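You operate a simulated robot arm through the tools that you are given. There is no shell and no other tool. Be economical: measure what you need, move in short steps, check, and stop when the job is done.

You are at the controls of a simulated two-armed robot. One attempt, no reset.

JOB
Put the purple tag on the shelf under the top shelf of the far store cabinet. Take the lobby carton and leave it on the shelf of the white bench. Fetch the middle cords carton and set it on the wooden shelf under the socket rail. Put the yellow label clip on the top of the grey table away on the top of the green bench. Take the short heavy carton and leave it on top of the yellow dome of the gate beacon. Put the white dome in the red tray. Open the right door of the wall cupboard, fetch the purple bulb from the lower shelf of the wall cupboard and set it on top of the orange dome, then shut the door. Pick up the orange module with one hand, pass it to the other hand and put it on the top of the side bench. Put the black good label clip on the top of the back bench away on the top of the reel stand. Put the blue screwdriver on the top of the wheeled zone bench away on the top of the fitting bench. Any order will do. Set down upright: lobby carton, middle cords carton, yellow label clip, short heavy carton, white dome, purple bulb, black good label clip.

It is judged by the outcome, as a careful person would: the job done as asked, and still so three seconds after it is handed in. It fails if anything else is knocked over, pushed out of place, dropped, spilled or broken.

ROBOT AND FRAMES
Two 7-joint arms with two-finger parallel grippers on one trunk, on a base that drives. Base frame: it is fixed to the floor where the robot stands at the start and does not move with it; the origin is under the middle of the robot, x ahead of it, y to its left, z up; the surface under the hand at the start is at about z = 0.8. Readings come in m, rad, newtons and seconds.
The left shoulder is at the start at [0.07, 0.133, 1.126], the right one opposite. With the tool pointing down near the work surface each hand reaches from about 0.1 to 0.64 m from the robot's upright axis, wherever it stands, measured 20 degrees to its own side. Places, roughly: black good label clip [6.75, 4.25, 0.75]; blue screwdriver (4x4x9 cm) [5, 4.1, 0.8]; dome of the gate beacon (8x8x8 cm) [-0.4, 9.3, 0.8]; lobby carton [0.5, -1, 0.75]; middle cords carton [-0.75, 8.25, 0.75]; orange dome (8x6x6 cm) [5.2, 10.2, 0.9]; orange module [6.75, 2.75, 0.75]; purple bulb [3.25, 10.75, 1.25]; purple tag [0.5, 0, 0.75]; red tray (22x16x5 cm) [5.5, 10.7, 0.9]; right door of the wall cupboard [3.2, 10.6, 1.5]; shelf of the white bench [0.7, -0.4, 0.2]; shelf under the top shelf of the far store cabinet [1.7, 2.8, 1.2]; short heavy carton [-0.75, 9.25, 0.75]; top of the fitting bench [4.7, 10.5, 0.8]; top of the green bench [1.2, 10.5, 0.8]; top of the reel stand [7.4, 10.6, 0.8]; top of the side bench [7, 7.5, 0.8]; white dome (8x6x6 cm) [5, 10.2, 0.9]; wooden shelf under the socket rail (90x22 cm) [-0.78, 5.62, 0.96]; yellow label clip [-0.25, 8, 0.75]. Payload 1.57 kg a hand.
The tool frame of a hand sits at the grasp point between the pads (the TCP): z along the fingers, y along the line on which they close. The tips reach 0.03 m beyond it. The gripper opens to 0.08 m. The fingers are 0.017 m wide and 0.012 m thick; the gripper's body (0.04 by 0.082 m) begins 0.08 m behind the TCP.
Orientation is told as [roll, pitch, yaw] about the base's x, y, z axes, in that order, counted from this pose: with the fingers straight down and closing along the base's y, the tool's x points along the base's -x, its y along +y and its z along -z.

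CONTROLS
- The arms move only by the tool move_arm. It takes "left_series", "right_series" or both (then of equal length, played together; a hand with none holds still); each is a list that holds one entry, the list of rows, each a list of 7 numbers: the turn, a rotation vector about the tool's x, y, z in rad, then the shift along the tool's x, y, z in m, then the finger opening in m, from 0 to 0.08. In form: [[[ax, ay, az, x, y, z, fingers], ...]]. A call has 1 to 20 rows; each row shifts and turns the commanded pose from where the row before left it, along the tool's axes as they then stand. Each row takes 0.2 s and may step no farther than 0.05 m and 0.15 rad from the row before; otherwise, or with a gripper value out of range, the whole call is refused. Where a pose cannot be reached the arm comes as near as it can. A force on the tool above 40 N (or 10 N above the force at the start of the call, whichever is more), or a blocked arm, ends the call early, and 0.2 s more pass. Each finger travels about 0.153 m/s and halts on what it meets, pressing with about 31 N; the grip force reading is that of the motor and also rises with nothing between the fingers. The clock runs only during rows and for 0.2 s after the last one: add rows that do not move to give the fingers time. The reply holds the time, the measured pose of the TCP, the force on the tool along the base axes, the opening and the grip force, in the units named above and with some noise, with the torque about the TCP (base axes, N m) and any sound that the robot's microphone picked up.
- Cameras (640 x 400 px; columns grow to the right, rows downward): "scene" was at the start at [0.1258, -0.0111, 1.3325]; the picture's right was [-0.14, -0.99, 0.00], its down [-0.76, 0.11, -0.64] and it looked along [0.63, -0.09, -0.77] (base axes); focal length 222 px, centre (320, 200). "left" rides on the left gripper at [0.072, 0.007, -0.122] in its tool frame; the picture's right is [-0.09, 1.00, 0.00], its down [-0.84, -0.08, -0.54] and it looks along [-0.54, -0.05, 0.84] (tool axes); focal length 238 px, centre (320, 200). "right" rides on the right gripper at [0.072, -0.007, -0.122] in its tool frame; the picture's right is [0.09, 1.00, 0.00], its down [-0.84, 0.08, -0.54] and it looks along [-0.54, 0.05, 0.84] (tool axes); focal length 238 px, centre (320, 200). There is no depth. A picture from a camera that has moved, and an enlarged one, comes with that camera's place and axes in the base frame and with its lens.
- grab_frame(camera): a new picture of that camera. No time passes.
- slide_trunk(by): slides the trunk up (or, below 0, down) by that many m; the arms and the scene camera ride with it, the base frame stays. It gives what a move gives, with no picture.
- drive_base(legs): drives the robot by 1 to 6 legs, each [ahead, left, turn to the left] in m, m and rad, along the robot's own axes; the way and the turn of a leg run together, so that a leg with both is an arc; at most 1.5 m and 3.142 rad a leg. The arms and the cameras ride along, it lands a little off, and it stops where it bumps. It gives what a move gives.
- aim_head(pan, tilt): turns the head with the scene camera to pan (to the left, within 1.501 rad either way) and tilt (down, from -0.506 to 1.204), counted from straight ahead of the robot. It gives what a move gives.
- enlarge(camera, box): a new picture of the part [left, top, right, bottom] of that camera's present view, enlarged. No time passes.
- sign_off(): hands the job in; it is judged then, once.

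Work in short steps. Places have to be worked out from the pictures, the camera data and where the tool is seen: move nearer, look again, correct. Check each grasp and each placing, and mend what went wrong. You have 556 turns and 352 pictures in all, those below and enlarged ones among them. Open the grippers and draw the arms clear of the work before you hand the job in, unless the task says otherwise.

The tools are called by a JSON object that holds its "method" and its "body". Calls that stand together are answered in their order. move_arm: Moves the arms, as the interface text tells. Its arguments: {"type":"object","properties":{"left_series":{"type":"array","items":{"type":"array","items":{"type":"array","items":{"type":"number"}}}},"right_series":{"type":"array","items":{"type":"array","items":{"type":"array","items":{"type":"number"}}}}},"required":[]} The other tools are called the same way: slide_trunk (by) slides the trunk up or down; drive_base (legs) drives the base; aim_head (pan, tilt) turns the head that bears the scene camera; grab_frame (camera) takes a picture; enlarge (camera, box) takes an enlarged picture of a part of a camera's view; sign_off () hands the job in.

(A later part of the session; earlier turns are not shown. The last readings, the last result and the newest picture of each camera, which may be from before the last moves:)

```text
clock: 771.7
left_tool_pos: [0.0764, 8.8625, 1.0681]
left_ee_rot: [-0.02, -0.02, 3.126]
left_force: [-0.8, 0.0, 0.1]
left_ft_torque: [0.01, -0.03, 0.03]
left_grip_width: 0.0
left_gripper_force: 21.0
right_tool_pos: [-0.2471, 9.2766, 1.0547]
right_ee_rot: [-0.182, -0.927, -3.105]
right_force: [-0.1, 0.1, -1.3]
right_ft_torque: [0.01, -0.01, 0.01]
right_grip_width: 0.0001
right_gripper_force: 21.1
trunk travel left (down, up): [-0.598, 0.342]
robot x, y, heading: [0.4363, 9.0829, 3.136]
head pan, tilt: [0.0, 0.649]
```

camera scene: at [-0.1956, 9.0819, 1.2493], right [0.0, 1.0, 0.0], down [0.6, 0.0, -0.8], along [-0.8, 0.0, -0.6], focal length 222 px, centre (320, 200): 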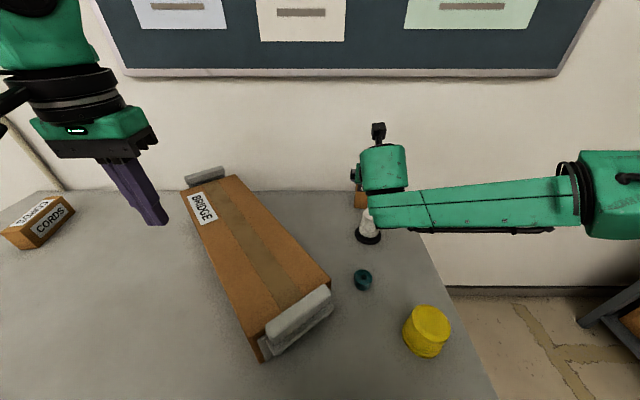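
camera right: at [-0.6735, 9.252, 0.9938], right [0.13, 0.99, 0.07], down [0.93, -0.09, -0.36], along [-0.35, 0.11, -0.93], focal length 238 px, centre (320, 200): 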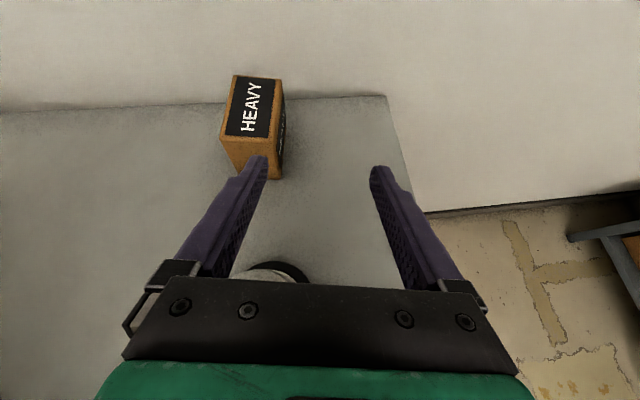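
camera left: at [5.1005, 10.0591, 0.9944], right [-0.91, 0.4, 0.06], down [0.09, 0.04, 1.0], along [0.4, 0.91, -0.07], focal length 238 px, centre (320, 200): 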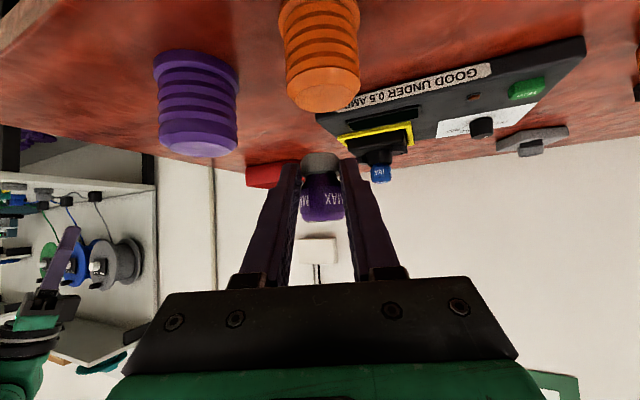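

Lamp and carton are untouched. I fold the right arm back vertically, then drive around to the north side of the table, facing west.

{"method": "move_arm", "body": {"right_series": [[[0, 0.132, 0, 0, 0, 0, 0.0], [0, 0.132, 0, 0, 0, 0, 0.0], [0, 0.132, 0, 0, 0, 0, 0.0], [0, 0.132, 0, 0, 0, 0, 0.0], [0, 0.132, 0, 0, 0, 0, 0.0], [0, 0.132, 0, 0, 0, 0, 0.0], [0, 0.132, 0, 0, 0, 0, 0.0], [0, 0, 0, 0.045, -0.01, 0, 0.0], [0, 0, 0, 0.045, -0.01, 0, 0.0], [0, 0, 0, 0.045, -0.01, 0, 0.0], [0, 0, 0, 0.045, -0.01, 0, 0.0], [0, 0, 0, 0.045, -0.01, 0, 0.0], [0, 0, 0, 0.045, -0.01, 0, 0.0], [0, 0, 0, 0.045, -0.01, 0, 0.0]]]}}

{"method": "slide_trunk", "body": {"by": 0.12}}

{"method": "drive_base", "body": {"legs": [[0, -0.64, 0.0], [0.35, 0, 0]]}}

{"method": "grab_frame", "body": {"camera": "scene"}}

```text
clock: 774.7
left_tool_pos: [0.0772, 8.8623, 1.0681]
left_ee_rot: [-0.019, -0.018, 3.127]
left_force: [-0.3, -0.4, -0.1]
left_ft_torque: [-0.03, 0.01, 0.02]
left_grip_width: 0.0
left_gripper_force: 21.2
right_tool_pos: [-0.0267, 9.3445, 0.9092]
right_ee_rot: [-0.141, -0.667, 3.122]
right_force: [-0.4, -0.6, 0.7]
right_ft_torque: [0.0, 0.02, -0.01]
right_grip_width: 0.0002
right_gripper_force: 21.6
right hand out of reach, approached as far as the arm can: row 1, 2, 3, 4, 5, 6, 7, 13, 14
trunk travel left (down, up): [-0.598, 0.342]
robot x, y, heading: [0.4405, 9.0799, 3.142]
head pan, tilt: [0.0, 0.649]
```

```text
clock: 776.2
left_tool_pos: [0.077, 8.8621, 1.1881]
left_ee_rot: [-0.02, -0.021, 3.127]
left_force: [-0.6, 0.2, 0.6]
left_ft_torque: [0.03, -0.04, 0.02]
left_grip_width: 0.0002
left_gripper_force: 21.4
right_tool_pos: [-0.0272, 9.3435, 1.0288]
right_ee_rot: [-0.143, -0.665, 3.123]
right_force: [0.5, -0.2, -0.2]
right_ft_torque: [-0.01, -0.02, -0.01]
right_grip_width: 0.0002
right_gripper_force: 21.0
trunk travel left (down, up): [-0.718, 0.222]
robot x, y, heading: [0.4376, 9.0783, 3.136]
head pan, tilt: [0.0, 0.649]
```

```text
clock: 781.7
left_tool_pos: [-0.2748, 9.5105, 1.1885]
left_ee_rot: [-0.022, -0.021, 3.115]
left_force: [0.2, -0.1, 0.4]
left_ft_torque: [0.01, -0.04, 0.02]
left_grip_width: 0.0
left_gripper_force: 21.4
right_tool_pos: [-0.3723, 9.9929, 1.0297]
right_ee_rot: [-0.143, -0.669, 3.109]
right_force: [0.0, -0.6, 0.4]
right_ft_torque: [-0.04, 0.05, -0.01]
right_grip_width: 0.0
right_gripper_force: 21.8
trunk travel left (down, up): [-0.718, 0.222]
robot x, y, heading: [0.0918, 9.7246, 3.124]
head pan, tilt: [0.0, 0.649]
```

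```text
131 pictures are left
camera scene: at [-0.0477, 9.7274, 1.3694], right [0.02, 1.0, 0.0], down [0.6, -0.01, -0.8], along [-0.8, 0.01, -0.6], focal length 222 px, centre (320, 200)
```

scene: 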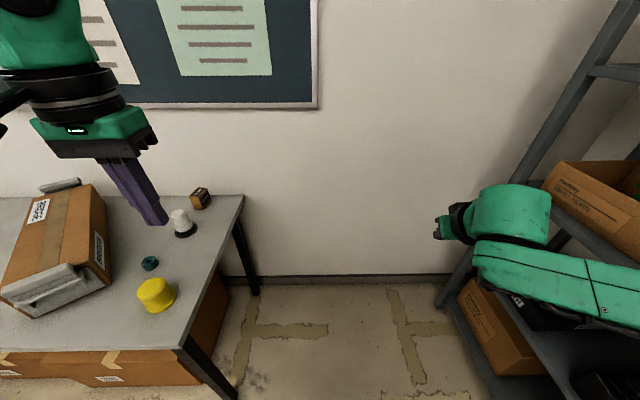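

Free floor north of the table; the rack is at y≥10.5. I pull the right hand back 15 cm, then drive to ≈(−0.42, 9.66).

{"method": "move_arm", "body": {"right_series": [[[0, 0, 0, 0.039, 0, -0.031, 0.0], [0, 0, 0, 0.039, 0, -0.031, 0.0], [0, 0, 0, 0.039, 0, -0.031, 0.0]]]}}

{"method": "drive_base", "body": {"legs": [[0.5, 0.05, 0.01]]}}

{"method": "aim_head", "body": {"pan": 0.9, "tilt": 0.8}}

{"method": "grab_frame", "body": {"camera": "scene"}}

{"method": "grab_frame", "body": {"camera": "left"}}

```text
clock: 782.5
left_tool_pos: [-0.2755, 9.5087, 1.1878]
left_ee_rot: [-0.02, -0.022, 3.114]
left_force: [0.0, -0.2, -0.7]
left_ft_torque: [-0.02, 0.01, 0.03]
left_grip_width: 0.0003
left_gripper_force: 20.8
right_tool_pos: [-0.3742, 9.9919, 1.0286]
right_ee_rot: [-0.143, -0.666, 3.11]
right_force: [-0.2, 0.7, -0.4]
right_ft_torque: [0.0, 0.03, 0.03]
right_grip_width: 0.0
right_gripper_force: 21.4
right hand out of reach, approached as far as the arm can: row 1, 2, 3
trunk travel left (down, up): [-0.718, 0.222]
robot x, y, heading: [0.0867, 9.727, 3.124]
head pan, tilt: [0.0, 0.649]
```

```text
clock: 785.4
left_tool_pos: [-0.7779, 9.4606, 1.1885]
left_ee_rot: [-0.018, -0.021, 3.127]
left_force: [0.6, -0.4, 0.6]
left_ft_torque: [0.01, 0.01, -0.02]
left_grip_width: 0.0001
left_gripper_force: 21.0
right_tool_pos: [-0.8818, 9.9424, 1.0292]
right_ee_rot: [-0.14, -0.668, 3.122]
right_force: [0.1, -0.4, -0.9]
right_ft_torque: [0.0, -0.02, 0.0]
right_grip_width: 0.0
right_gripper_force: 21.1
trunk travel left (down, up): [-0.718, 0.222]
robot x, y, heading: [-0.4186, 9.6783, 3.138]
head pan, tilt: [0.0, 0.649]
```

```text
clock: 786.6
left_tool_pos: [-0.7763, 9.459, 1.1882]
left_ee_rot: [-0.022, -0.022, 3.126]
left_force: [0.2, 0.6, 0.5]
left_ft_torque: [0.01, -0.03, 0.01]
left_grip_width: 0.0
left_gripper_force: 21.3
right_tool_pos: [-0.8819, 9.9417, 1.0295]
right_ee_rot: [-0.142, -0.667, 3.123]
right_force: [0.5, 0.4, 0.5]
right_ft_torque: [-0.01, 0.02, 0.02]
right_grip_width: 0.0001
right_gripper_force: 21.0
trunk travel left (down, up): [-0.718, 0.222]
robot x, y, heading: [-0.4154, 9.6777, 3.14]
head pan, tilt: [0.901, 0.799]
```

```text
130 pictures are left
camera scene: at [-0.5171, 9.6175, 1.3567], right [-0.78, 0.63, 0.0], down [0.45, 0.56, -0.7], along [-0.44, -0.54, -0.72], focal length 222 px, centre (320, 200)
```

scene: 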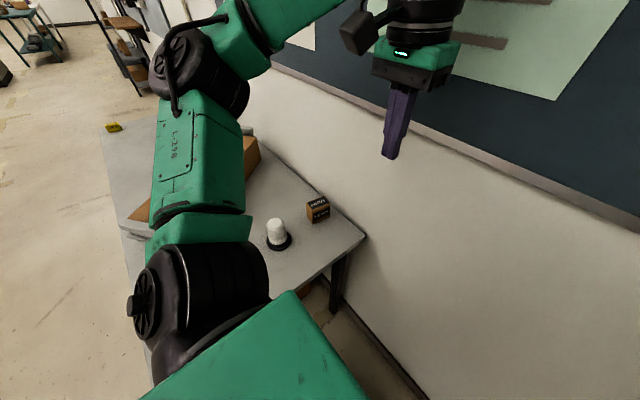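

```text
129 pictures are left
camera left: at [-0.7041, 9.4495, 1.308], right [-0.11, -0.99, -0.02], down [-0.82, 0.08, 0.56], along [-0.56, 0.08, -0.83], focal length 238 px, centre (320, 200)
```

left: 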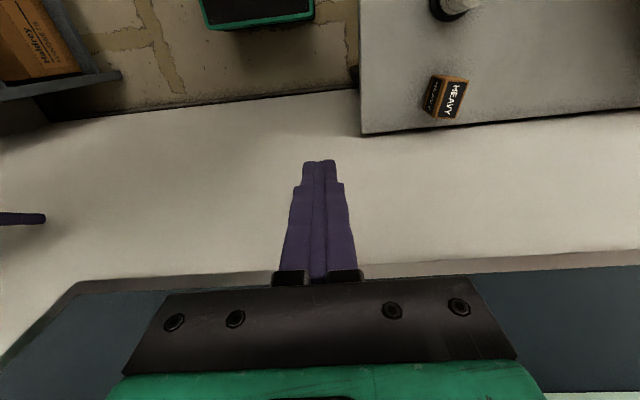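

Carton confirmed at ≈(−0.813, 9.228). I turn the left hand (yaw +1.39) so its fingers close along the carton's 6.4 cm side, and move over it.

{"method": "move_arm", "body": {"left_series": [[[0, 0, -0.139, 0, 0, 0, 0.08], [0, 0, -0.139, 0, 0, 0, 0.08], [0, 0, -0.139, 0, 0, 0, 0.08], [0, 0, -0.139, 0, 0, 0, 0.08], [0, 0, -0.139, 0, 0, 0, 0.08], [0, 0, -0.139, 0, 0, 0, 0.08], [0, 0, -0.139, 0, 0, 0, 0.08], [0, 0, -0.139, 0, 0, 0, 0.08], [0, 0, -0.139, 0, 0, 0, 0.08], [0, 0, -0.139, 0, 0, 0, 0.08], [0, 0, 0, -0.0464, 0.0012, 0, 0.08], [0, 0, 0, -0.0464, 0.0012, 0, 0.08], [0, 0, 0, -0.0464, 0.0012, 0, 0.08], [0, 0, 0, -0.0464, 0.0012, 0, 0.08], [0, 0, 0, -0.0464, 0.0012, 0, 0.08], [0, 0, 0, 0, 0, 0, 0.08]]]}}

{"method": "grab_frame", "body": {"camera": "left"}}

```text
clock: 790.0
left_tool_pos: [-0.8147, 9.2279, 1.1863]
left_ee_rot: [-0.024, 0.015, -1.768]
left_force: [-0.1, 0.2, -0.2]
left_ft_torque: [0.01, 0.0, -0.01]
left_grip_width: 0.0797
left_gripper_force: 0.0
right_tool_pos: [-0.8818, 9.9425, 1.0293]
right_ee_rot: [-0.14, -0.668, 3.121]
right_force: [0.4, 0.0, -0.1]
right_ft_torque: [0.0, -0.03, 0.02]
right_grip_width: 0.0003
right_gripper_force: 21.1
trunk travel left (down, up): [-0.718, 0.222]
robot x, y, heading: [-0.4151, 9.6785, 3.133]
head pan, tilt: [0.901, 0.799]
```

```text
128 pictures are left
camera left: at [-0.792, 9.2951, 1.3082], right [0.96, -0.28, -0.03], down [-0.23, -0.82, 0.53], along [-0.17, -0.5, -0.85], focal length 238 px, centre (320, 200)
```

left: 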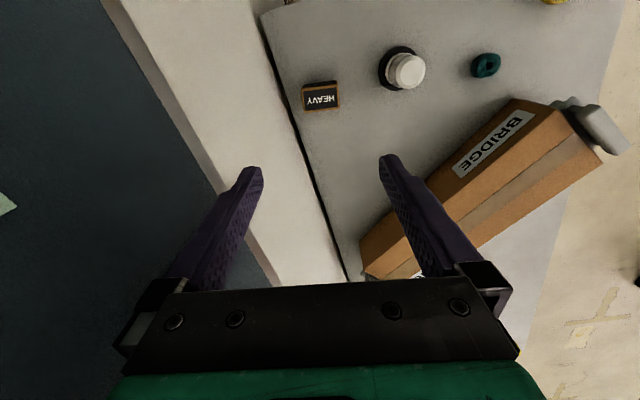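

Centered over the carton. I descend most of the way and check.

{"method": "move_arm", "body": {"left_series": [[[0, 0, 0, 0, -0.004, 0.045, 0.08], [0, 0, 0, 0, 0, 0.045, 0.08], [0, 0, 0, 0, 0, 0.045, 0.08], [0, 0, 0, 0, 0, 0.045, 0.08], [0, 0, 0, 0, 0, 0.045, 0.08], [0, 0, 0, 0, 0, 0.045, 0.08], [0, 0, 0, 0, 0, 0, 0.08]]]}}

{"method": "grab_frame", "body": {"camera": "left"}}

```text
clock: 791.6
left_tool_pos: [-0.8246, 9.2337, 0.9129]
left_ee_rot: [-0.027, 0.016, -1.768]
left_force: [0.2, 1.2, -0.3]
left_ft_torque: [0.01, 0.02, -0.01]
left_grip_width: 0.0799
left_gripper_force: 0.1
right_tool_pos: [-0.8832, 9.9421, 1.0291]
right_ee_rot: [-0.142, -0.667, 3.122]
right_force: [0.5, 0.7, 0.4]
right_ft_torque: [-0.03, 0.0, 0.02]
right_grip_width: 0.0
right_gripper_force: 21.3
trunk travel left (down, up): [-0.718, 0.222]
robot x, y, heading: [-0.4173, 9.681, 3.139]
head pan, tilt: [0.901, 0.799]
```

```text
127 pictures are left
camera left: at [-0.8022, 9.2997, 1.0352], right [0.96, -0.28, -0.03], down [-0.23, -0.82, 0.53], along [-0.17, -0.5, -0.85], focal length 238 px, centre (320, 200)
```

left: 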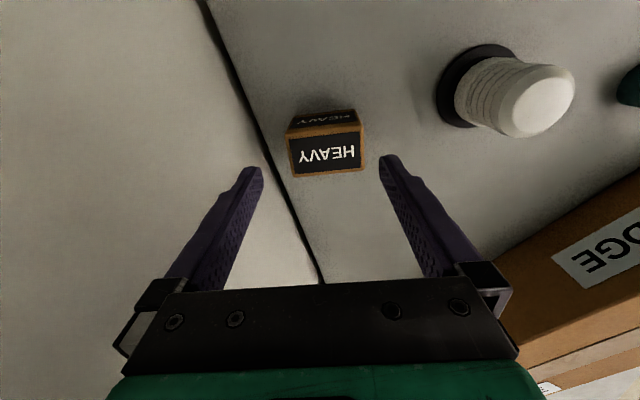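

{"method": "move_arm", "body": {"left_series": [[[0, 0, 0, -0.004, 0.0045, 0.03, 0.08], [0, 0, 0, 0, 0, 0.035, 0.08], [0, 0, 0, 0, 0, 0.03, 0.08], [0, 0, 0, 0, 0, 0, 0.03], [0, 0, 0, 0, 0, 0, 0.03], [0, 0, 0, 0, 0, 0, 0.03]]]}}

{"method": "grab_frame", "body": {"camera": "left"}}

```text
clock: 793.0
left_tool_pos: [-0.822, 9.2344, 0.8213]
left_ee_rot: [-0.026, 0.012, -1.767]
left_force: [1.1, -2.7, 10.0]
left_ft_torque: [-0.08, -0.45, -0.05]
left_grip_width: 0.0702
left_gripper_force: 31.2
right_tool_pos: [-0.8817, 9.9422, 1.0299]
right_ee_rot: [-0.142, -0.668, 3.123]
right_force: [0.0, -0.8, -0.5]
right_ft_torque: [-0.03, 0.03, 0.01]
right_grip_width: 0.0002
right_gripper_force: 20.9
trunk travel left (down, up): [-0.718, 0.222]
robot x, y, heading: [-0.4113, 9.6815, 3.136]
head pan, tilt: [0.901, 0.799]
```

```text
126 pictures are left
camera left: at [-0.7992, 9.301, 0.9434], right [0.96, -0.28, -0.03], down [-0.23, -0.82, 0.53], along [-0.17, -0.5, -0.85], focal length 238 px, centre (320, 200)
```

left: 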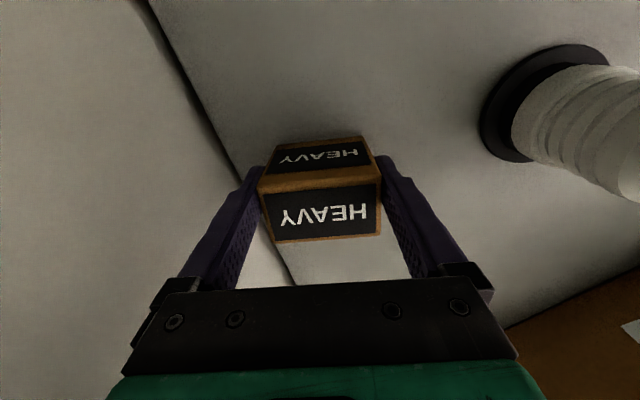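

Gripped at 0.070. I lift it and back the base east so the carton comes over the yellow dome.

{"method": "move_arm", "body": {"left_series": [[[0, 0, 0, 0, 0, -0.03, 0.03], [0, 0, 0, 0, 0, -0.045, 0.03], [0, 0, 0, 0, 0, -0.045, 0.03], [0, 0, 0, 0, 0, -0.045, 0.03], [0, 0, 0, 0, 0, -0.045, 0.03], [0, 0, 0, 0, 0, 0, 0.03]]]}}

{"method": "drive_base", "body": {"legs": [[-0.48, -0.03, 0]]}}

{"method": "grab_frame", "body": {"camera": "left"}}

{"method": "grab_frame", "body": {"camera": "scene"}}

```text
clock: 794.4
left_tool_pos: [-0.8206, 9.2304, 1.0278]
left_ee_rot: [-0.023, 0.018, -1.767]
left_force: [0.4, 0.1, -3.0]
left_ft_torque: [0.04, -0.03, -0.01]
left_grip_width: 0.07
left_gripper_force: 31.3
right_tool_pos: [-0.8817, 9.9416, 1.0289]
right_ee_rot: [-0.144, -0.667, 3.126]
right_force: [-0.1, 0.7, -0.5]
right_ft_torque: [0.0, -0.02, -0.02]
right_grip_width: 0.0003
right_gripper_force: 22.1
trunk travel left (down, up): [-0.718, 0.222]
robot x, y, heading: [-0.4183, 9.6817, 3.138]
head pan, tilt: [0.901, 0.799]
```

```text
clock: 797.3
left_tool_pos: [-0.3531, 9.2609, 1.0276]
left_ee_rot: [-0.025, 0.018, -1.783]
left_force: [0.3, -0.2, -2.7]
left_ft_torque: [0.06, -0.02, 0.02]
left_grip_width: 0.0697
left_gripper_force: 31.1
right_tool_pos: [-0.4045, 9.9721, 1.03]
right_ee_rot: [-0.142, -0.666, 3.111]
right_force: [-0.5, 0.8, -0.7]
right_ft_torque: [0.04, -0.03, -0.01]
right_grip_width: 0.0
right_gripper_force: 21.3
trunk travel left (down, up): [-0.718, 0.222]
robot x, y, heading: [0.0606, 9.7057, 3.121]
head pan, tilt: [0.901, 0.799]
```

```text
125 pictures are left
camera left: at [-0.3291, 9.3264, 1.1502], right [0.95, -0.3, -0.03], down [-0.24, -0.81, 0.53], along [-0.18, -0.5, -0.85], focal length 238 px, centre (320, 200)
```

left: 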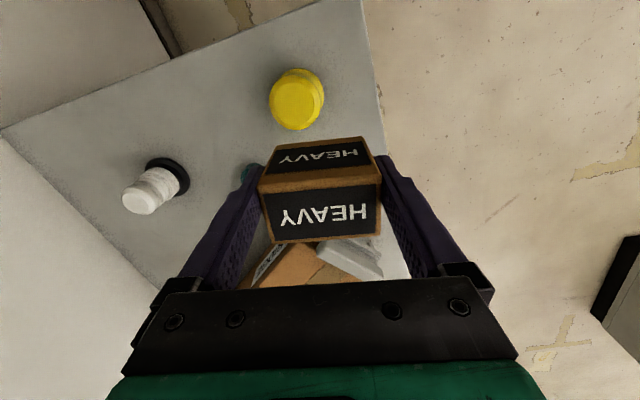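

```text
124 pictures are left
camera scene: at [-0.0446, 9.6424, 1.3566], right [-0.77, 0.64, 0.0], down [0.46, 0.55, -0.7], along [-0.44, -0.54, -0.72], focal length 222 px, centre (320, 200)
```

scene: 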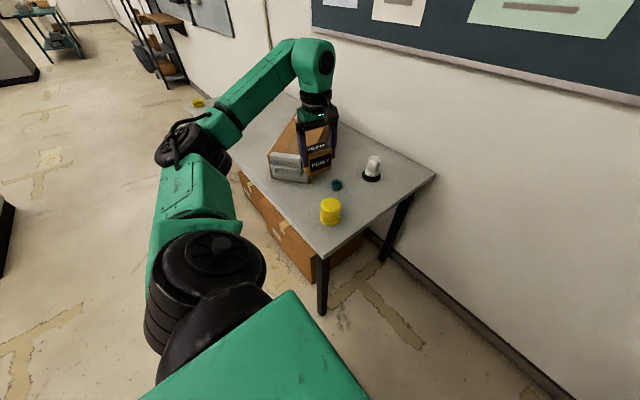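

Dome axis ≈(−0.372, 9.293). I shift the carton over it and lower partway to compare.

{"method": "move_arm", "body": {"left_series": [[[0, 0, 0, 0.0331, -0.0266, 0.0, 0.03], [0, 0, 0, 0, 0, 0.04, 0.03], [0, 0, 0, 0, 0, 0.03, 0.03], [0, 0, 0, 0, 0, 0, 0.03]]]}}

{"method": "grab_frame", "body": {"camera": "left"}}

{"method": "enlarge", "body": {"camera": "scene", "box": [270, 120, 400, 240]}}

```text
clock: 798.3
left_tool_pos: [-0.3741, 9.3015, 0.9589]
left_ee_rot: [-0.024, 0.016, -1.783]
left_force: [0.3, 1.1, -2.9]
left_ft_torque: [0.03, 0.01, 0.03]
left_grip_width: 0.0698
left_gripper_force: 31.5
right_tool_pos: [-0.4058, 9.9735, 1.0293]
right_ee_rot: [-0.14, -0.666, 3.111]
right_force: [0.3, -0.6, 0.3]
right_ft_torque: [0.03, 0.04, 0.01]
right_grip_width: 0.0
right_gripper_force: 21.5
trunk travel left (down, up): [-0.718, 0.222]
robot x, y, heading: [0.0581, 9.7072, 3.12]
head pan, tilt: [0.901, 0.799]
```

```text
123 pictures are left
camera left: at [-0.351, 9.3678, 1.082], right [0.95, -0.3, -0.02], down [-0.24, -0.81, 0.53], along [-0.18, -0.5, -0.85], focal length 238 px, centre (320, 200)
```

left: 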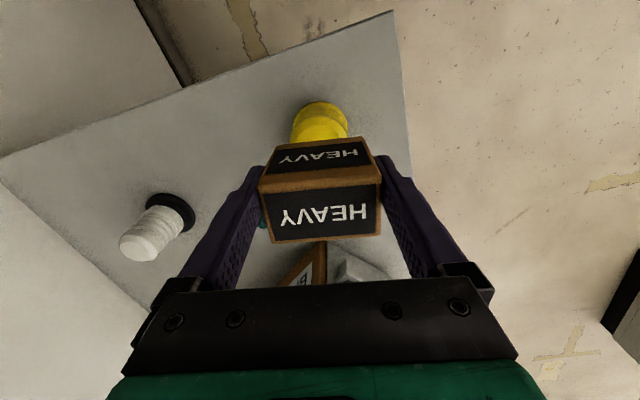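

```text
3.33 times, centred on (335, 180) of scene
camera zoom: at [-0.0446, 9.6435, 1.3566], right [-0.77, 0.64, 0.0], down [0.46, 0.55, -0.7], along [-0.44, -0.54, -0.72], focal length 739 px, centre (270, 267)
```

zoom: 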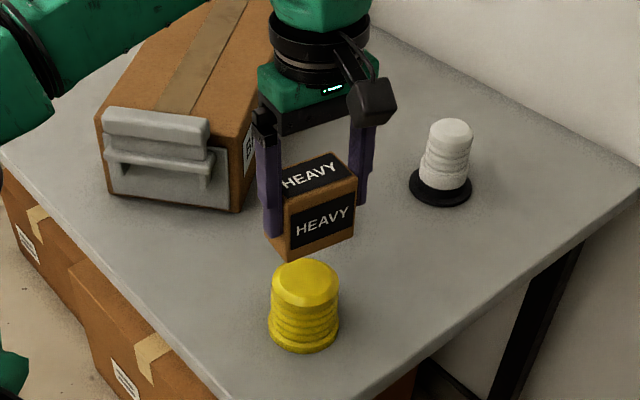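

Aligned within ~4 mm. I lower gently until contact.

{"method": "move_arm", "body": {"left_series": [[[0, 0, 0, -0.003, 0, 0.03, 0.03], [0, 0, 0, 0, 0, 0.015, 0.03], [0, 0, 0, 0, 0, 0.004, 0.03], [0, 0, 0, 0, 0, 0.004, 0.03], [0, 0, 0, 0, 0, 0.004, 0.03], [0, 0, 0, 0, 0, 0.004, 0.03], [0, 0, 0, 0, 0, 0.004, 0.03]]]}}

{"method": "enlarge", "body": {"camera": "scene", "box": [270, 120, 400, 240]}}

```text
clock: 799.9
left_tool_pos: [-0.3749, 9.3002, 0.8954]
left_ee_rot: [-0.025, 0.015, -1.782]
left_force: [-1.0, -0.7, -1.1]
left_ft_torque: [-0.03, -0.02, 0.0]
left_grip_width: 0.0699
left_gripper_force: 31.3
right_tool_pos: [-0.4049, 9.9726, 1.0293]
right_ee_rot: [-0.142, -0.667, 3.109]
right_force: [0.0, -0.6, 0.0]
right_ft_torque: [-0.01, -0.01, -0.02]
right_grip_width: 0.0004
right_gripper_force: 21.2
trunk travel left (down, up): [-0.718, 0.222]
robot x, y, heading: [0.0608, 9.7012, 3.126]
head pan, tilt: [0.901, 0.799]
```

```text
3.33 times, centred on (335, 180) of scene
camera zoom: at [-0.0435, 9.6428, 1.3568], right [-0.77, 0.64, 0.0], down [0.46, 0.55, -0.7], along [-0.44, -0.54, -0.72], focal length 739 px, centre (270, 267)
```

zoom: 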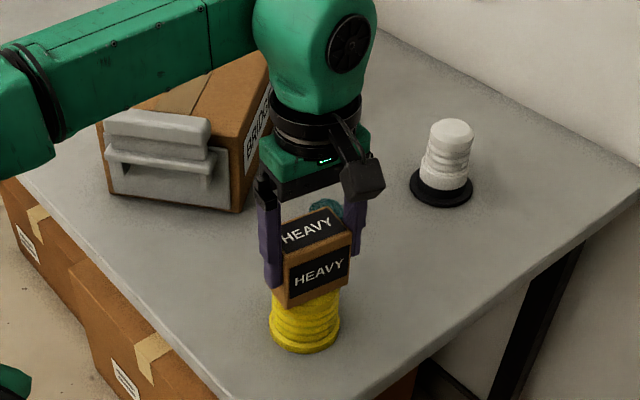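

Nearly touching; the carton looks ~7 mm off toward −x/+y. I correct that and go down the last millimetres.

{"method": "move_arm", "body": {"left_series": [[[0, 0, 0, 0, 0, -0.004, 0.03], [0, 0, 0, -0.003, 0.0057, 0, 0.03], [0, 0, 0, 0, 0, 0.004, 0.03], [0, 0, 0, 0, 0, 0.003, 0.03], [0, 0, 0, 0, 0, 0.003, 0.03], [0, 0, 0, 0, 0, 0.003, 0.03]]]}}

{"method": "enlarge", "body": {"camera": "scene", "box": [270, 120, 400, 240]}}

{"method": "grab_frame", "body": {"camera": "left"}}

```text
clock: 801.3
left_tool_pos: [-0.3691, 9.2977, 0.8883]
left_ee_rot: [-0.031, 0.012, -1.783]
left_force: [-0.5, -1.1, 24.2]
left_ft_torque: [-0.12, -0.19, 0.03]
left_grip_width: 0.0694
left_gripper_force: 21.7
right_tool_pos: [-0.4, 9.9759, 1.0298]
right_ee_rot: [-0.136, -0.668, 3.107]
right_force: [0.7, -0.2, 0.6]
right_ft_torque: [-0.03, 0.0, 0.03]
right_grip_width: 0.0
right_gripper_force: 21.6
trunk travel left (down, up): [-0.718, 0.222]
robot x, y, heading: [0.0559, 9.7036, 3.124]
head pan, tilt: [0.901, 0.799]
```

```text
3.33 times, centred on (335, 180) of scene
camera zoom: at [-0.0394, 9.6471, 1.3575], right [-0.77, 0.64, 0.0], down [0.45, 0.55, -0.7], along [-0.45, -0.54, -0.71], focal length 739 px, centre (270, 267)
```

zoom: 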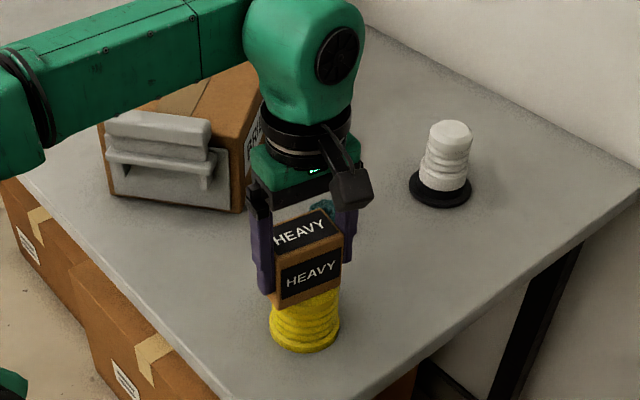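

```text
119 pictures are left
camera left: at [-0.3438, 9.3641, 1.0107], right [0.95, -0.3, -0.03], down [-0.24, -0.81, 0.53], along [-0.18, -0.5, -0.85], focal length 238 px, centre (320, 200)
```

left: 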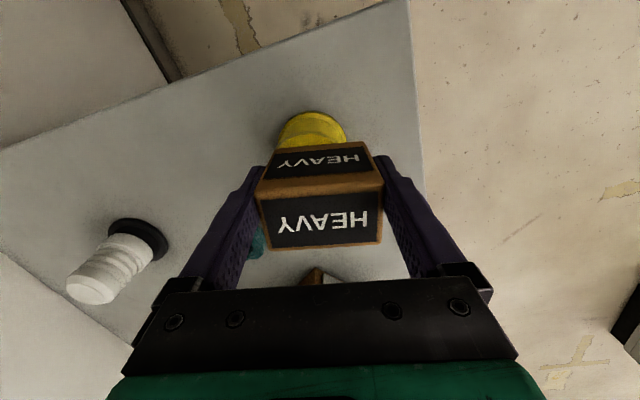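

Resting on the dome. I relieve slightly, open, and rise straight up.

{"method": "move_arm", "body": {"left_series": [[[0, 0, 0, 0, 0, -0.004, 0.03], [0, 0, 0, 0, 0, 0, 0.072], [0, 0, 0, 0, 0, 0, 0.076], [0, 0, 0, 0, 0, 0, 0.08], [0, 0, 0, 0, 0, 0, 0.08], [0, 0, 0, 0, 0, -0.02, 0.08], [0, 0, 0, 0, 0, -0.03, 0.08], [0, 0, 0, 0, 0, -0.04, 0.08], [0, 0, 0, 0, 0, -0.045, 0.08]]]}}

{"method": "enlarge", "body": {"camera": "scene", "box": [270, 120, 400, 240]}}

```text
clock: 803.3
left_tool_pos: [-0.3658, 9.2919, 1.0236]
left_ee_rot: [-0.024, 0.016, -1.782]
left_force: [-0.1, -0.5, -0.4]
left_ft_torque: [0.01, -0.05, 0.0]
left_grip_width: 0.0796
left_gripper_force: 0.0
right_tool_pos: [-0.403, 9.9737, 1.028]
right_ee_rot: [-0.143, -0.667, 3.108]
right_force: [0.2, 0.1, 0.2]
right_ft_torque: [-0.01, -0.04, 0.0]
right_grip_width: 0.0
right_gripper_force: 21.2
trunk travel left (down, up): [-0.718, 0.222]
robot x, y, heading: [0.0576, 9.7024, 3.121]
head pan, tilt: [0.901, 0.799]
```

```text
3.33 times, centred on (335, 180) of scene
camera zoom: at [-0.0432, 9.6438, 1.3567], right [-0.77, 0.64, 0.0], down [0.46, 0.55, -0.7], along [-0.44, -0.54, -0.72], focal length 739 px, centre (270, 267)
```

zoom: 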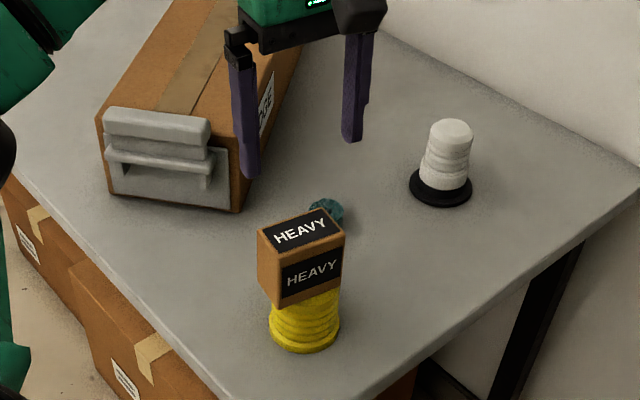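

The carton stands upright on the beacon dome. Now the cords carton and the yellow clip: I drive around to the east side at y≈8.2.

{"method": "drive_base", "body": {"legs": [[-0.45, 0, 0.02], [0, 1.45, 0], [0.25, 0, 0]]}}

{"method": "aim_head", "body": {"pan": 0.0, "tilt": 0.7}}

{"method": "grab_frame", "body": {"camera": "scene"}}

{"method": "grab_frame", "body": {"camera": "left"}}

```text
clock: 814.2
left_tool_pos: [-0.1677, 7.8438, 1.0247]
left_ee_rot: [-0.024, 0.016, -1.785]
left_force: [0.2, -0.5, 0.4]
left_ft_torque: [-0.02, -0.01, -0.03]
left_grip_width: 0.0798
left_gripper_force: 0.1
right_tool_pos: [-0.204, 8.5259, 1.029]
right_ee_rot: [-0.143, -0.668, 3.106]
right_force: [0.6, 0.2, 0.1]
right_ft_torque: [0.04, -0.01, 0.0]
right_grip_width: 0.0
right_gripper_force: 21.2
trunk travel left (down, up): [-0.718, 0.222]
robot x, y, heading: [0.2531, 8.254, 3.116]
head pan, tilt: [0.901, 0.799]
```

```text
clock: 815.4
left_tool_pos: [-0.1683, 7.8443, 1.0234]
left_ee_rot: [-0.025, 0.015, -1.785]
left_force: [-0.1, 0.4, -0.6]
left_ft_torque: [0.02, -0.01, 0.0]
left_grip_width: 0.08
left_gripper_force: 0.1
right_tool_pos: [-0.2042, 8.5259, 1.029]
right_ee_rot: [-0.142, -0.666, 3.106]
right_force: [0.0, -0.1, 0.7]
right_ft_torque: [-0.06, -0.01, -0.02]
right_grip_width: 0.0
right_gripper_force: 21.8
trunk travel left (down, up): [-0.718, 0.222]
robot x, y, heading: [0.2565, 8.2555, 3.122]
head pan, tilt: [0.0, 0.7]
```

```text
117 pictures are left
camera scene: at [0.1209, 8.2586, 1.3649], right [0.02, 1.0, 0.0], down [0.64, -0.01, -0.76], along [-0.76, 0.02, -0.64], focal length 222 px, centre (320, 200)
```

scene: 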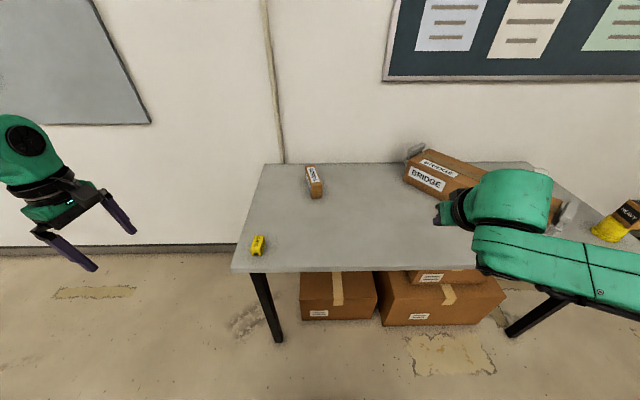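

```text
116 pictures are left
camera left: at [-0.1445, 7.9098, 1.1457], right [0.95, -0.3, -0.03], down [-0.24, -0.81, 0.53], along [-0.18, -0.5, -0.85], focal length 238 px, centre (320, 200)
```

left: 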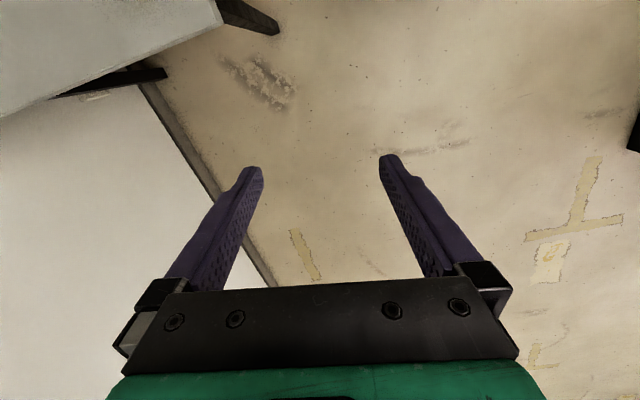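

{"method": "enlarge", "body": {"camera": "scene", "box": [230, 155, 350, 275]}}

```text
3.33 times, centred on (290, 215) of scene
camera zoom: at [0.1209, 8.2586, 1.3649], right [0.02, 1.0, 0.0], down [0.64, -0.01, -0.76], along [-0.76, 0.02, -0.64], focal length 739 px, centre (420, 150)
```

zoom: 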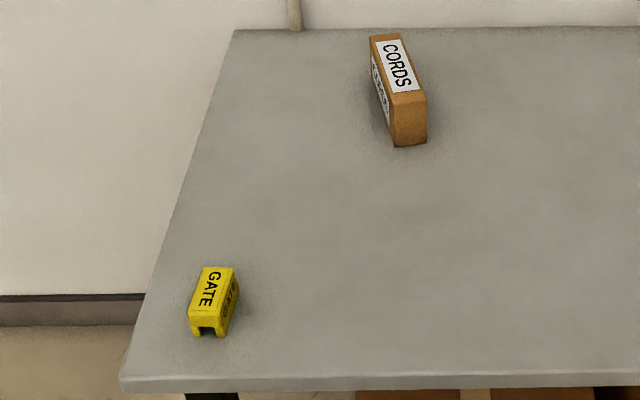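

Clip: center ≈(−0.332, 8.075), long axis along x, 3.4 cm wide. CORDS carton: front at (−0.586, 8.265), axis heading ≈−2.92, 4.3 cm wide, 7.7 cm tall. First the clip with the left hand: turn it back to face west and move over.

{"method": "drive_base", "body": {"legs": [[0.1, 0, 0.02]]}}

{"method": "move_arm", "body": {"left_series": [[[0, 0, 0.138, 0, 0, 0, 0.06], [0, 0, 0.138, 0, 0, 0, 0.06], [0, 0, 0.138, 0, 0, 0, 0.06], [0, 0, 0.138, 0, 0, 0, 0.06], [0, 0, 0.138, 0, 0, 0, 0.06], [0, 0, 0.138, 0, 0, 0, 0.06], [0, 0, 0.138, 0, 0, 0, 0.06], [0, 0, 0.138, 0, 0, 0, 0.06], [0, 0, 0.138, 0, 0, 0, 0.06], [0, 0, 0.138, 0, 0, 0, 0.06], [0, 0, 0, -0.01, -0.045, 0, 0.06], [0, 0, 0, -0.01, -0.045, 0, 0.06], [0, 0, 0, -0.01, -0.045, 0, 0.06], [0, 0, 0, -0.01, -0.045, 0, 0.06], [0, 0, 0, -0.01, -0.045, 0, 0.06], [0, 0, 0, 0, 0, 0, 0.06]]]}}

{"method": "grab_frame", "body": {"camera": "left"}}

```text
clock: 816.6
left_tool_pos: [-0.2599, 7.837, 1.0231]
left_ee_rot: [-0.024, 0.016, -1.767]
left_force: [-1.3, 0.3, 0.1]
left_ft_torque: [-0.01, 0.01, 0.0]
left_grip_width: 0.0801
left_gripper_force: 0.0
right_tool_pos: [-0.3103, 8.5165, 1.0295]
right_ee_rot: [-0.141, -0.669, 3.126]
right_force: [-0.4, 0.7, -0.5]
right_ft_torque: [0.03, 0.0, 0.0]
right_grip_width: 0.0001
right_gripper_force: 21.6
trunk travel left (down, up): [-0.718, 0.222]
robot x, y, heading: [0.155, 8.2598, 3.136]
head pan, tilt: [0.0, 0.7]
```

```text
clock: 820.0
left_tool_pos: [-0.2974, 8.107, 1.0273]
left_ee_rot: [-0.021, -0.02, 3.138]
left_force: [0.0, -0.4, -0.5]
left_ft_torque: [0.03, 0.0, 0.01]
left_grip_width: 0.0602
left_gripper_force: 0.0
left hand out of reach, approached as far as the arm can: row 9, 10
right_tool_pos: [-0.309, 8.5174, 1.0297]
right_ee_rot: [-0.143, -0.668, 3.128]
right_force: [0.8, -1.0, -0.3]
right_ft_torque: [0.04, 0.01, 0.01]
right_grip_width: 0.0
right_gripper_force: 20.7
trunk travel left (down, up): [-0.718, 0.222]
robot x, y, heading: [0.1562, 8.2618, 3.141]
head pan, tilt: [0.0, 0.7]
```

```text
114 pictures are left
camera left: at [-0.2241, 8.0963, 1.1477], right [-0.1, -1.0, -0.02], down [-0.82, 0.07, 0.56], along [-0.56, 0.07, -0.83], focal length 238 px, centre (320, 200)
```

left: 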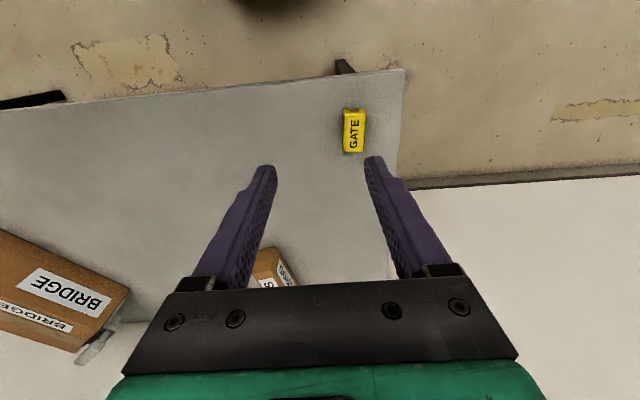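

{"method": "move_arm", "body": {"left_series": [[[0, 0, 0, -0.035, 0.035, 0, 0.06], [0, 0, 0, -0.002, 0.003, 0.04, 0.06], [0, 0, 0, 0, 0, 0.045, 0.06], [0, 0, 0, 0, 0, 0.045, 0.06], [0, 0, 0, 0, 0, 0.03, 0.06], [0, 0, 0, 0, 0, 0, 0.06]]]}}

{"method": "grab_frame", "body": {"camera": "left"}}

```text
clock: 821.4
left_tool_pos: [-0.3439, 8.0721, 0.8701]
left_ee_rot: [-0.018, -0.02, 3.136]
left_force: [-0.8, -0.9, 0.2]
left_ft_torque: [0.03, 0.0, 0.01]
left_grip_width: 0.0599
left_gripper_force: 0.0
right_tool_pos: [-0.3109, 8.5181, 1.0294]
right_ee_rot: [-0.141, -0.667, 3.126]
right_force: [1.6, -0.2, 0.2]
right_ft_torque: [-0.02, 0.0, 0.0]
right_grip_width: 0.0
right_gripper_force: 21.5
trunk travel left (down, up): [-0.718, 0.222]
robot x, y, heading: [0.1578, 8.2597, 3.139]
head pan, tilt: [0.0, 0.7]
```

```text
113 pictures are left
camera left: at [-0.2698, 8.0632, 0.9892], right [-0.1, -1.0, -0.02], down [-0.82, 0.07, 0.56], along [-0.56, 0.07, -0.83], focal length 238 px, centre (320, 200)
```

left: 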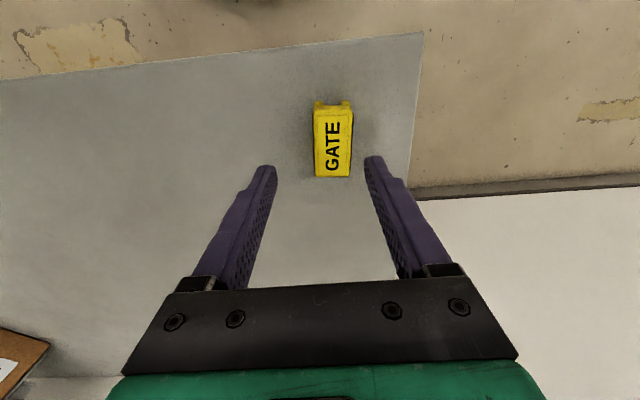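

{"method": "move_arm", "body": {"left_series": [[[0, 0, 0, 0.006, 0.0085, 0.03, 0.06], [0, 0, 0, 0, 0, 0.02, 0.06], [0, 0, 0, 0, 0, 0.005, 0.06], [0, 0, 0, 0, 0, 0, 0.02], [0, 0, 0, 0, 0, 0, 0.02], [0, 0, 0, 0, 0, 0, 0.02]]]}}

{"method": "grab_frame", "body": {"camera": "left"}}

```text
clock: 822.8
left_tool_pos: [-0.3384, 8.0675, 0.815]
left_ee_rot: [-0.02, -0.02, 3.14]
left_force: [-0.2, 0.2, 1.1]
left_ft_torque: [0.0, 0.03, -0.05]
left_grip_width: 0.0308
left_gripper_force: 30.7
right_tool_pos: [-0.3116, 8.5179, 1.0298]
right_ee_rot: [-0.143, -0.667, 3.125]
right_force: [-0.5, 0.2, 0.2]
right_ft_torque: [0.0, 0.03, -0.01]
right_grip_width: 0.0001
right_gripper_force: 20.5
trunk travel left (down, up): [-0.718, 0.222]
robot x, y, heading: [0.1548, 8.2572, 3.143]
head pan, tilt: [0.0, 0.7]
```

```text
112 pictures are left
camera left: at [-0.2646, 8.0569, 0.9354], right [-0.1, -1.0, -0.02], down [-0.82, 0.07, 0.56], along [-0.56, 0.07, -0.83], focal length 238 px, centre (320, 200)
```

left: 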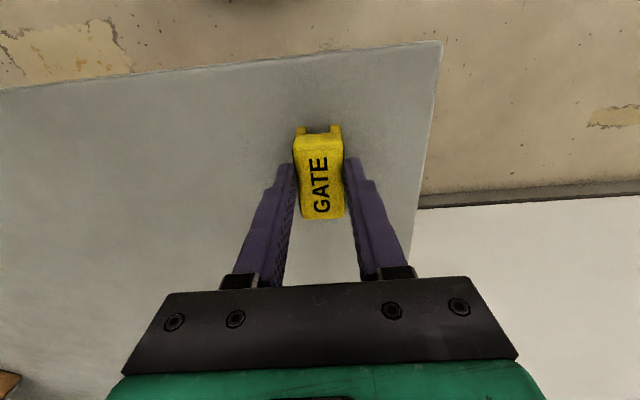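

Gripped (0.031). I lift the clip, and at the same time align the right hand to the CORDS carton (roll out, yaw +0.23, tilt to 0.93).

{"method": "move_arm", "body": {"left_series": [[[0, 0, 0, 0, 0, -0.03, 0.02], [0, 0, 0, 0, 0, -0.045, 0.02], [0, 0, 0, 0, 0, -0.045, 0.02], [0, 0, 0, 0.0, 0, -0.045, 0.02], [0, 0, 0, 0.03, 0, -0.035, 0.02], [0, 0, 0, 0.04, 0.02, 0, 0.02], [0, 0, 0, 0.03, 0.03, 0, 0.02]]], "right_series": [[[-0.142, 0, 0, 0, 0, 0, 0.08], [-0.072, 0, -0.092, 0, 0, 0, 0.08], [-0.072, 0, -0.092, 0, 0, 0, 0.08], [0, -0.13, 0, 0, 0, 0, 0.08], [0, -0.133, 0, 0, 0, 0, 0.08], [0, 0, 0, 0, 0, 0, 0.08], [0, 0, 0, 0, 0, 0, 0.08]]]}}

{"method": "grab_frame", "body": {"camera": "left"}}

{"method": "grab_frame", "body": {"camera": "right"}}

```text
clock: 824.4
left_tool_pos: [-0.2322, 8.0136, 1.008]
left_ee_rot: [-0.02, -0.022, 3.136]
left_force: [0.4, 0.2, 0.4]
left_ft_torque: [0.03, 0.04, 0.0]
left_grip_width: 0.0308
left_gripper_force: 31.0
right_tool_pos: [-0.3126, 8.5343, 1.0343]
right_ee_rot: [-0.043, -0.889, -2.914]
right_force: [-0.8, -0.2, -0.3]
right_ft_torque: [0.0, 0.0, -0.01]
right_grip_width: 0.0797
right_gripper_force: 0.0
right hand out of reach, approached as far as the arm can: row 5
trunk travel left (down, up): [-0.718, 0.222]
robot x, y, heading: [0.1564, 8.2579, 3.14]
head pan, tilt: [0.0, 0.7]
```

```text
111 pictures are left
camera left: at [-0.1589, 8.0033, 1.1272], right [-0.1, -1.0, -0.02], down [-0.82, 0.07, 0.56], along [-0.56, 0.07, -0.83], focal length 238 px, centre (320, 200)
```

left: 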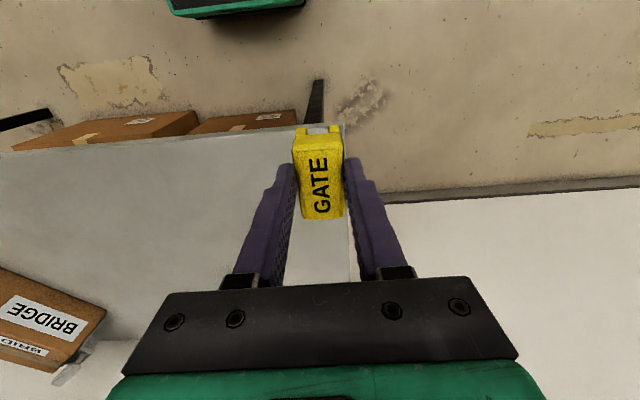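

```text
110 pictures are left
camera right: at [-0.1744, 8.5669, 1.056], right [0.25, -0.96, -0.1], down [-0.08, -0.12, 0.99], along [-0.97, -0.24, -0.11], focal length 238 px, centre (320, 200)
```

right: 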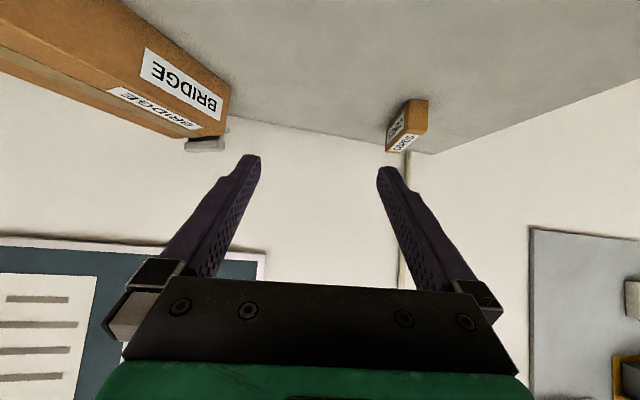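

I drive 17 cm closer and bring the right hand to the pre-grasp point in front of the CORDS carton.

{"method": "drive_base", "body": {"legs": [[0.17, 0, 0]]}}

{"method": "move_arm", "body": {"right_series": [[[0, 0, 0, 0.005, 0.0397, 0.025, 0.08], [0, 0, 0, 0.005, 0.0397, 0.025, 0.08], [0, 0, 0, 0.005, 0.0397, 0.025, 0.08], [0, 0, 0, 0.005, 0.0397, 0.025, 0.08], [0, 0, 0, 0.005, 0.0397, 0.025, 0.08], [0, 0, 0, 0.005, 0.0397, 0.025, 0.08], [0, 0, 0, 0, 0, 0, 0.08]]]}}

{"method": "grab_frame", "body": {"camera": "right"}}

```text
clock: 825.9
left_tool_pos: [-0.4072, 8.0127, 1.007]
left_ee_rot: [-0.02, -0.024, 3.139]
left_force: [-0.2, -1.2, 0.1]
left_ft_torque: [0.05, -0.01, 0.0]
left_grip_width: 0.0307
left_gripper_force: 30.9
right_tool_pos: [-0.4863, 8.5333, 1.0341]
right_ee_rot: [-0.039, -0.89, -2.917]
right_force: [-0.2, -0.1, 0.6]
right_ft_torque: [0.01, 0.0, -0.01]
right_grip_width: 0.0799
right_gripper_force: 0.0
trunk travel left (down, up): [-0.718, 0.222]
robot x, y, heading: [-0.0213, 8.2543, 3.138]
head pan, tilt: [0.0, 0.7]
```

```text
clock: 827.5
left_tool_pos: [-0.4082, 8.0145, 1.0069]
left_ee_rot: [-0.019, -0.021, 3.138]
left_force: [-0.4, 1.0, 0.1]
left_ft_torque: [0.03, -0.04, 0.01]
left_grip_width: 0.0308
left_gripper_force: 30.8
right_tool_pos: [-0.5377, 8.2855, 0.9122]
right_ee_rot: [-0.039, -0.891, -2.914]
right_force: [-0.3, 0.4, 0.0]
right_ft_torque: [-0.01, -0.02, 0.01]
right_grip_width: 0.08
right_gripper_force: 0.0
trunk travel left (down, up): [-0.718, 0.222]
robot x, y, heading: [-0.0191, 8.2586, 3.137]
head pan, tilt: [0.0, 0.7]
```

```text
109 pictures are left
camera right: at [-0.4013, 8.3197, 0.9334], right [0.25, -0.96, -0.1], down [-0.08, -0.12, 0.99], along [-0.96, -0.24, -0.11], focal length 238 px, centre (320, 200)
```

right: 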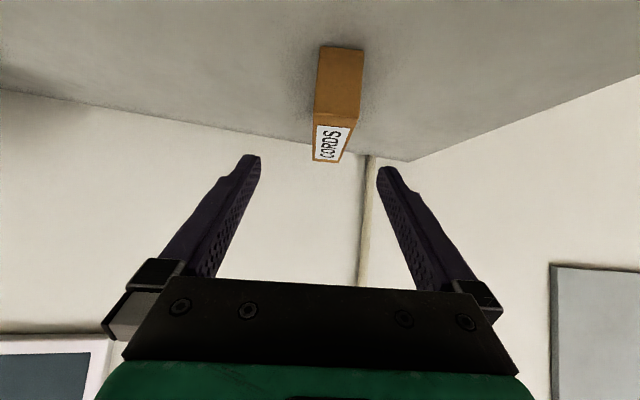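

Lined up. I advance 13.5 cm and close on the carton.

{"method": "move_arm", "body": {"right_series": [[[0, 0, 0, 0.003, 0.006, 0.035, 0.08], [0, 0, 0, 0.002, 0, 0.04, 0.08], [0, 0, 0, 0, 0, 0.035, 0.08], [0, 0, 0, 0, 0, 0.025, 0.08], [0, 0, 0, 0, 0, 0, 0.03], [0, 0, 0, 0, 0, 0, 0.03], [0, 0, 0, 0, 0, 0, 0.03]]]}}

{"method": "grab_frame", "body": {"camera": "right"}}

```text
clock: 829.0
left_tool_pos: [-0.4094, 8.0135, 1.0066]
left_ee_rot: [-0.021, -0.02, 3.139]
left_force: [0.1, 0.6, -0.7]
left_ft_torque: [0.0, 0.03, 0.0]
left_grip_width: 0.0307
left_gripper_force: 30.7
right_tool_pos: [-0.6375, 8.2628, 0.8232]
right_ee_rot: [-0.04, -0.888, -2.917]
right_force: [-0.1, 0.3, 0.4]
right_ft_torque: [-0.04, -0.05, 0.03]
right_grip_width: 0.0437
right_gripper_force: 30.6
trunk travel left (down, up): [-0.718, 0.222]
robot x, y, heading: [-0.0178, 8.2553, 3.144]
head pan, tilt: [0.0, 0.7]
```

```text
108 pictures are left
camera right: at [-0.5002, 8.2962, 0.8442], right [0.25, -0.96, -0.1], down [-0.09, -0.12, 0.99], along [-0.96, -0.24, -0.11], focal length 238 px, centre (320, 200)
```

right: 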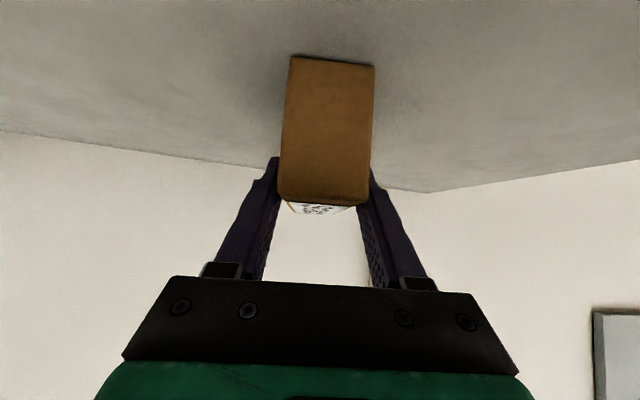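

Gripped (0.044). I lift, back off, and drive south to the wooden shelf under the socket rail.

{"method": "move_arm", "body": {"right_series": [[[0, 0, 0, -0.031, 0, -0.0252, 0.03], [0, 0, 0, -0.031, 0, -0.0252, 0.03], [0, 0, 0, -0.031, 0, -0.0252, 0.03], [0, 0, 0, -0.031, 0, -0.0252, 0.03], [0, 0, 0, -0.031, 0, -0.0252, 0.03], [0, 0, 0, -0.02, 0, -0.016, 0.03], [0, 0, 0, 0, 0, 0, 0.03]]]}}

{"method": "drive_base", "body": {"legs": [[-0.5, 0, 0], [0, 1.4, 0], [0, 1.2, 0]]}}

{"method": "aim_head", "body": {"pan": 0.0, "tilt": 0.4}}

{"method": "grab_frame", "body": {"camera": "scene"}}

```text
clock: 830.6
left_tool_pos: [-0.4096, 8.0138, 1.0056]
left_ee_rot: [-0.021, -0.022, 3.139]
left_force: [0.9, 0.5, -0.8]
left_ft_torque: [-0.02, 0.0, -0.02]
left_grip_width: 0.0307
left_gripper_force: 31.2
right_tool_pos: [-0.6373, 8.2545, 1.0466]
right_ee_rot: [-0.039, -0.889, -2.917]
right_force: [-0.5, 0.0, -2.9]
right_ft_torque: [0.0, -0.13, -0.01]
right_grip_width: 0.0439
right_gripper_force: 31.1
trunk travel left (down, up): [-0.718, 0.222]
robot x, y, heading: [-0.0134, 8.2536, 3.14]
head pan, tilt: [0.0, 0.7]
```

```text
clock: 845.7
left_tool_pos: [0.1169, 5.4556, 1.0059]
left_ee_rot: [-0.021, -0.021, 3.137]
left_force: [-0.6, 0.0, -1.1]
left_ft_torque: [0.04, 0.04, -0.01]
left_grip_width: 0.0307
left_gripper_force: 30.7
right_tool_pos: [-0.1101, 5.6965, 1.0453]
right_ee_rot: [-0.038, -0.888, -2.916]
right_force: [0.1, -0.4, -3.2]
right_ft_torque: [0.05, -0.11, 0.0]
right_grip_width: 0.0436
right_gripper_force: 30.9
trunk travel left (down, up): [-0.718, 0.222]
robot x, y, heading: [0.5097, 5.6981, 3.139]
head pan, tilt: [0.0, 0.7]
```

```text
clock: 846.5
left_tool_pos: [0.1168, 5.4553, 1.0055]
left_ee_rot: [-0.022, -0.022, 3.138]
left_force: [0.0, 0.6, -0.9]
left_ft_torque: [0.0, 0.02, 0.01]
left_grip_width: 0.0308
left_gripper_force: 30.6
right_tool_pos: [-0.1111, 5.6952, 1.045]
right_ee_rot: [-0.041, -0.888, -2.916]
right_force: [-0.5, 0.4, -2.5]
right_ft_torque: [0.05, -0.08, 0.03]
right_grip_width: 0.0437
right_gripper_force: 30.9
trunk travel left (down, up): [-0.718, 0.222]
robot x, y, heading: [0.5101, 5.6987, 3.142]
head pan, tilt: [0.0, 0.4]
```

```text
107 pictures are left
camera scene: at [0.3637, 5.6988, 1.3917], right [0.0, 1.0, 0.0], down [0.39, 0.0, -0.92], along [-0.92, 0.0, -0.39], focal length 222 px, centre (320, 200)
```

scene: 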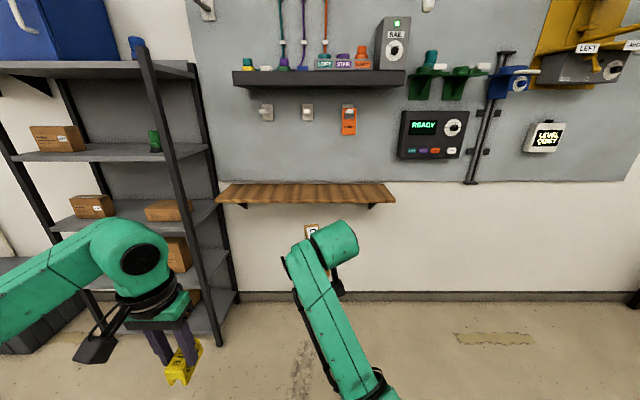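

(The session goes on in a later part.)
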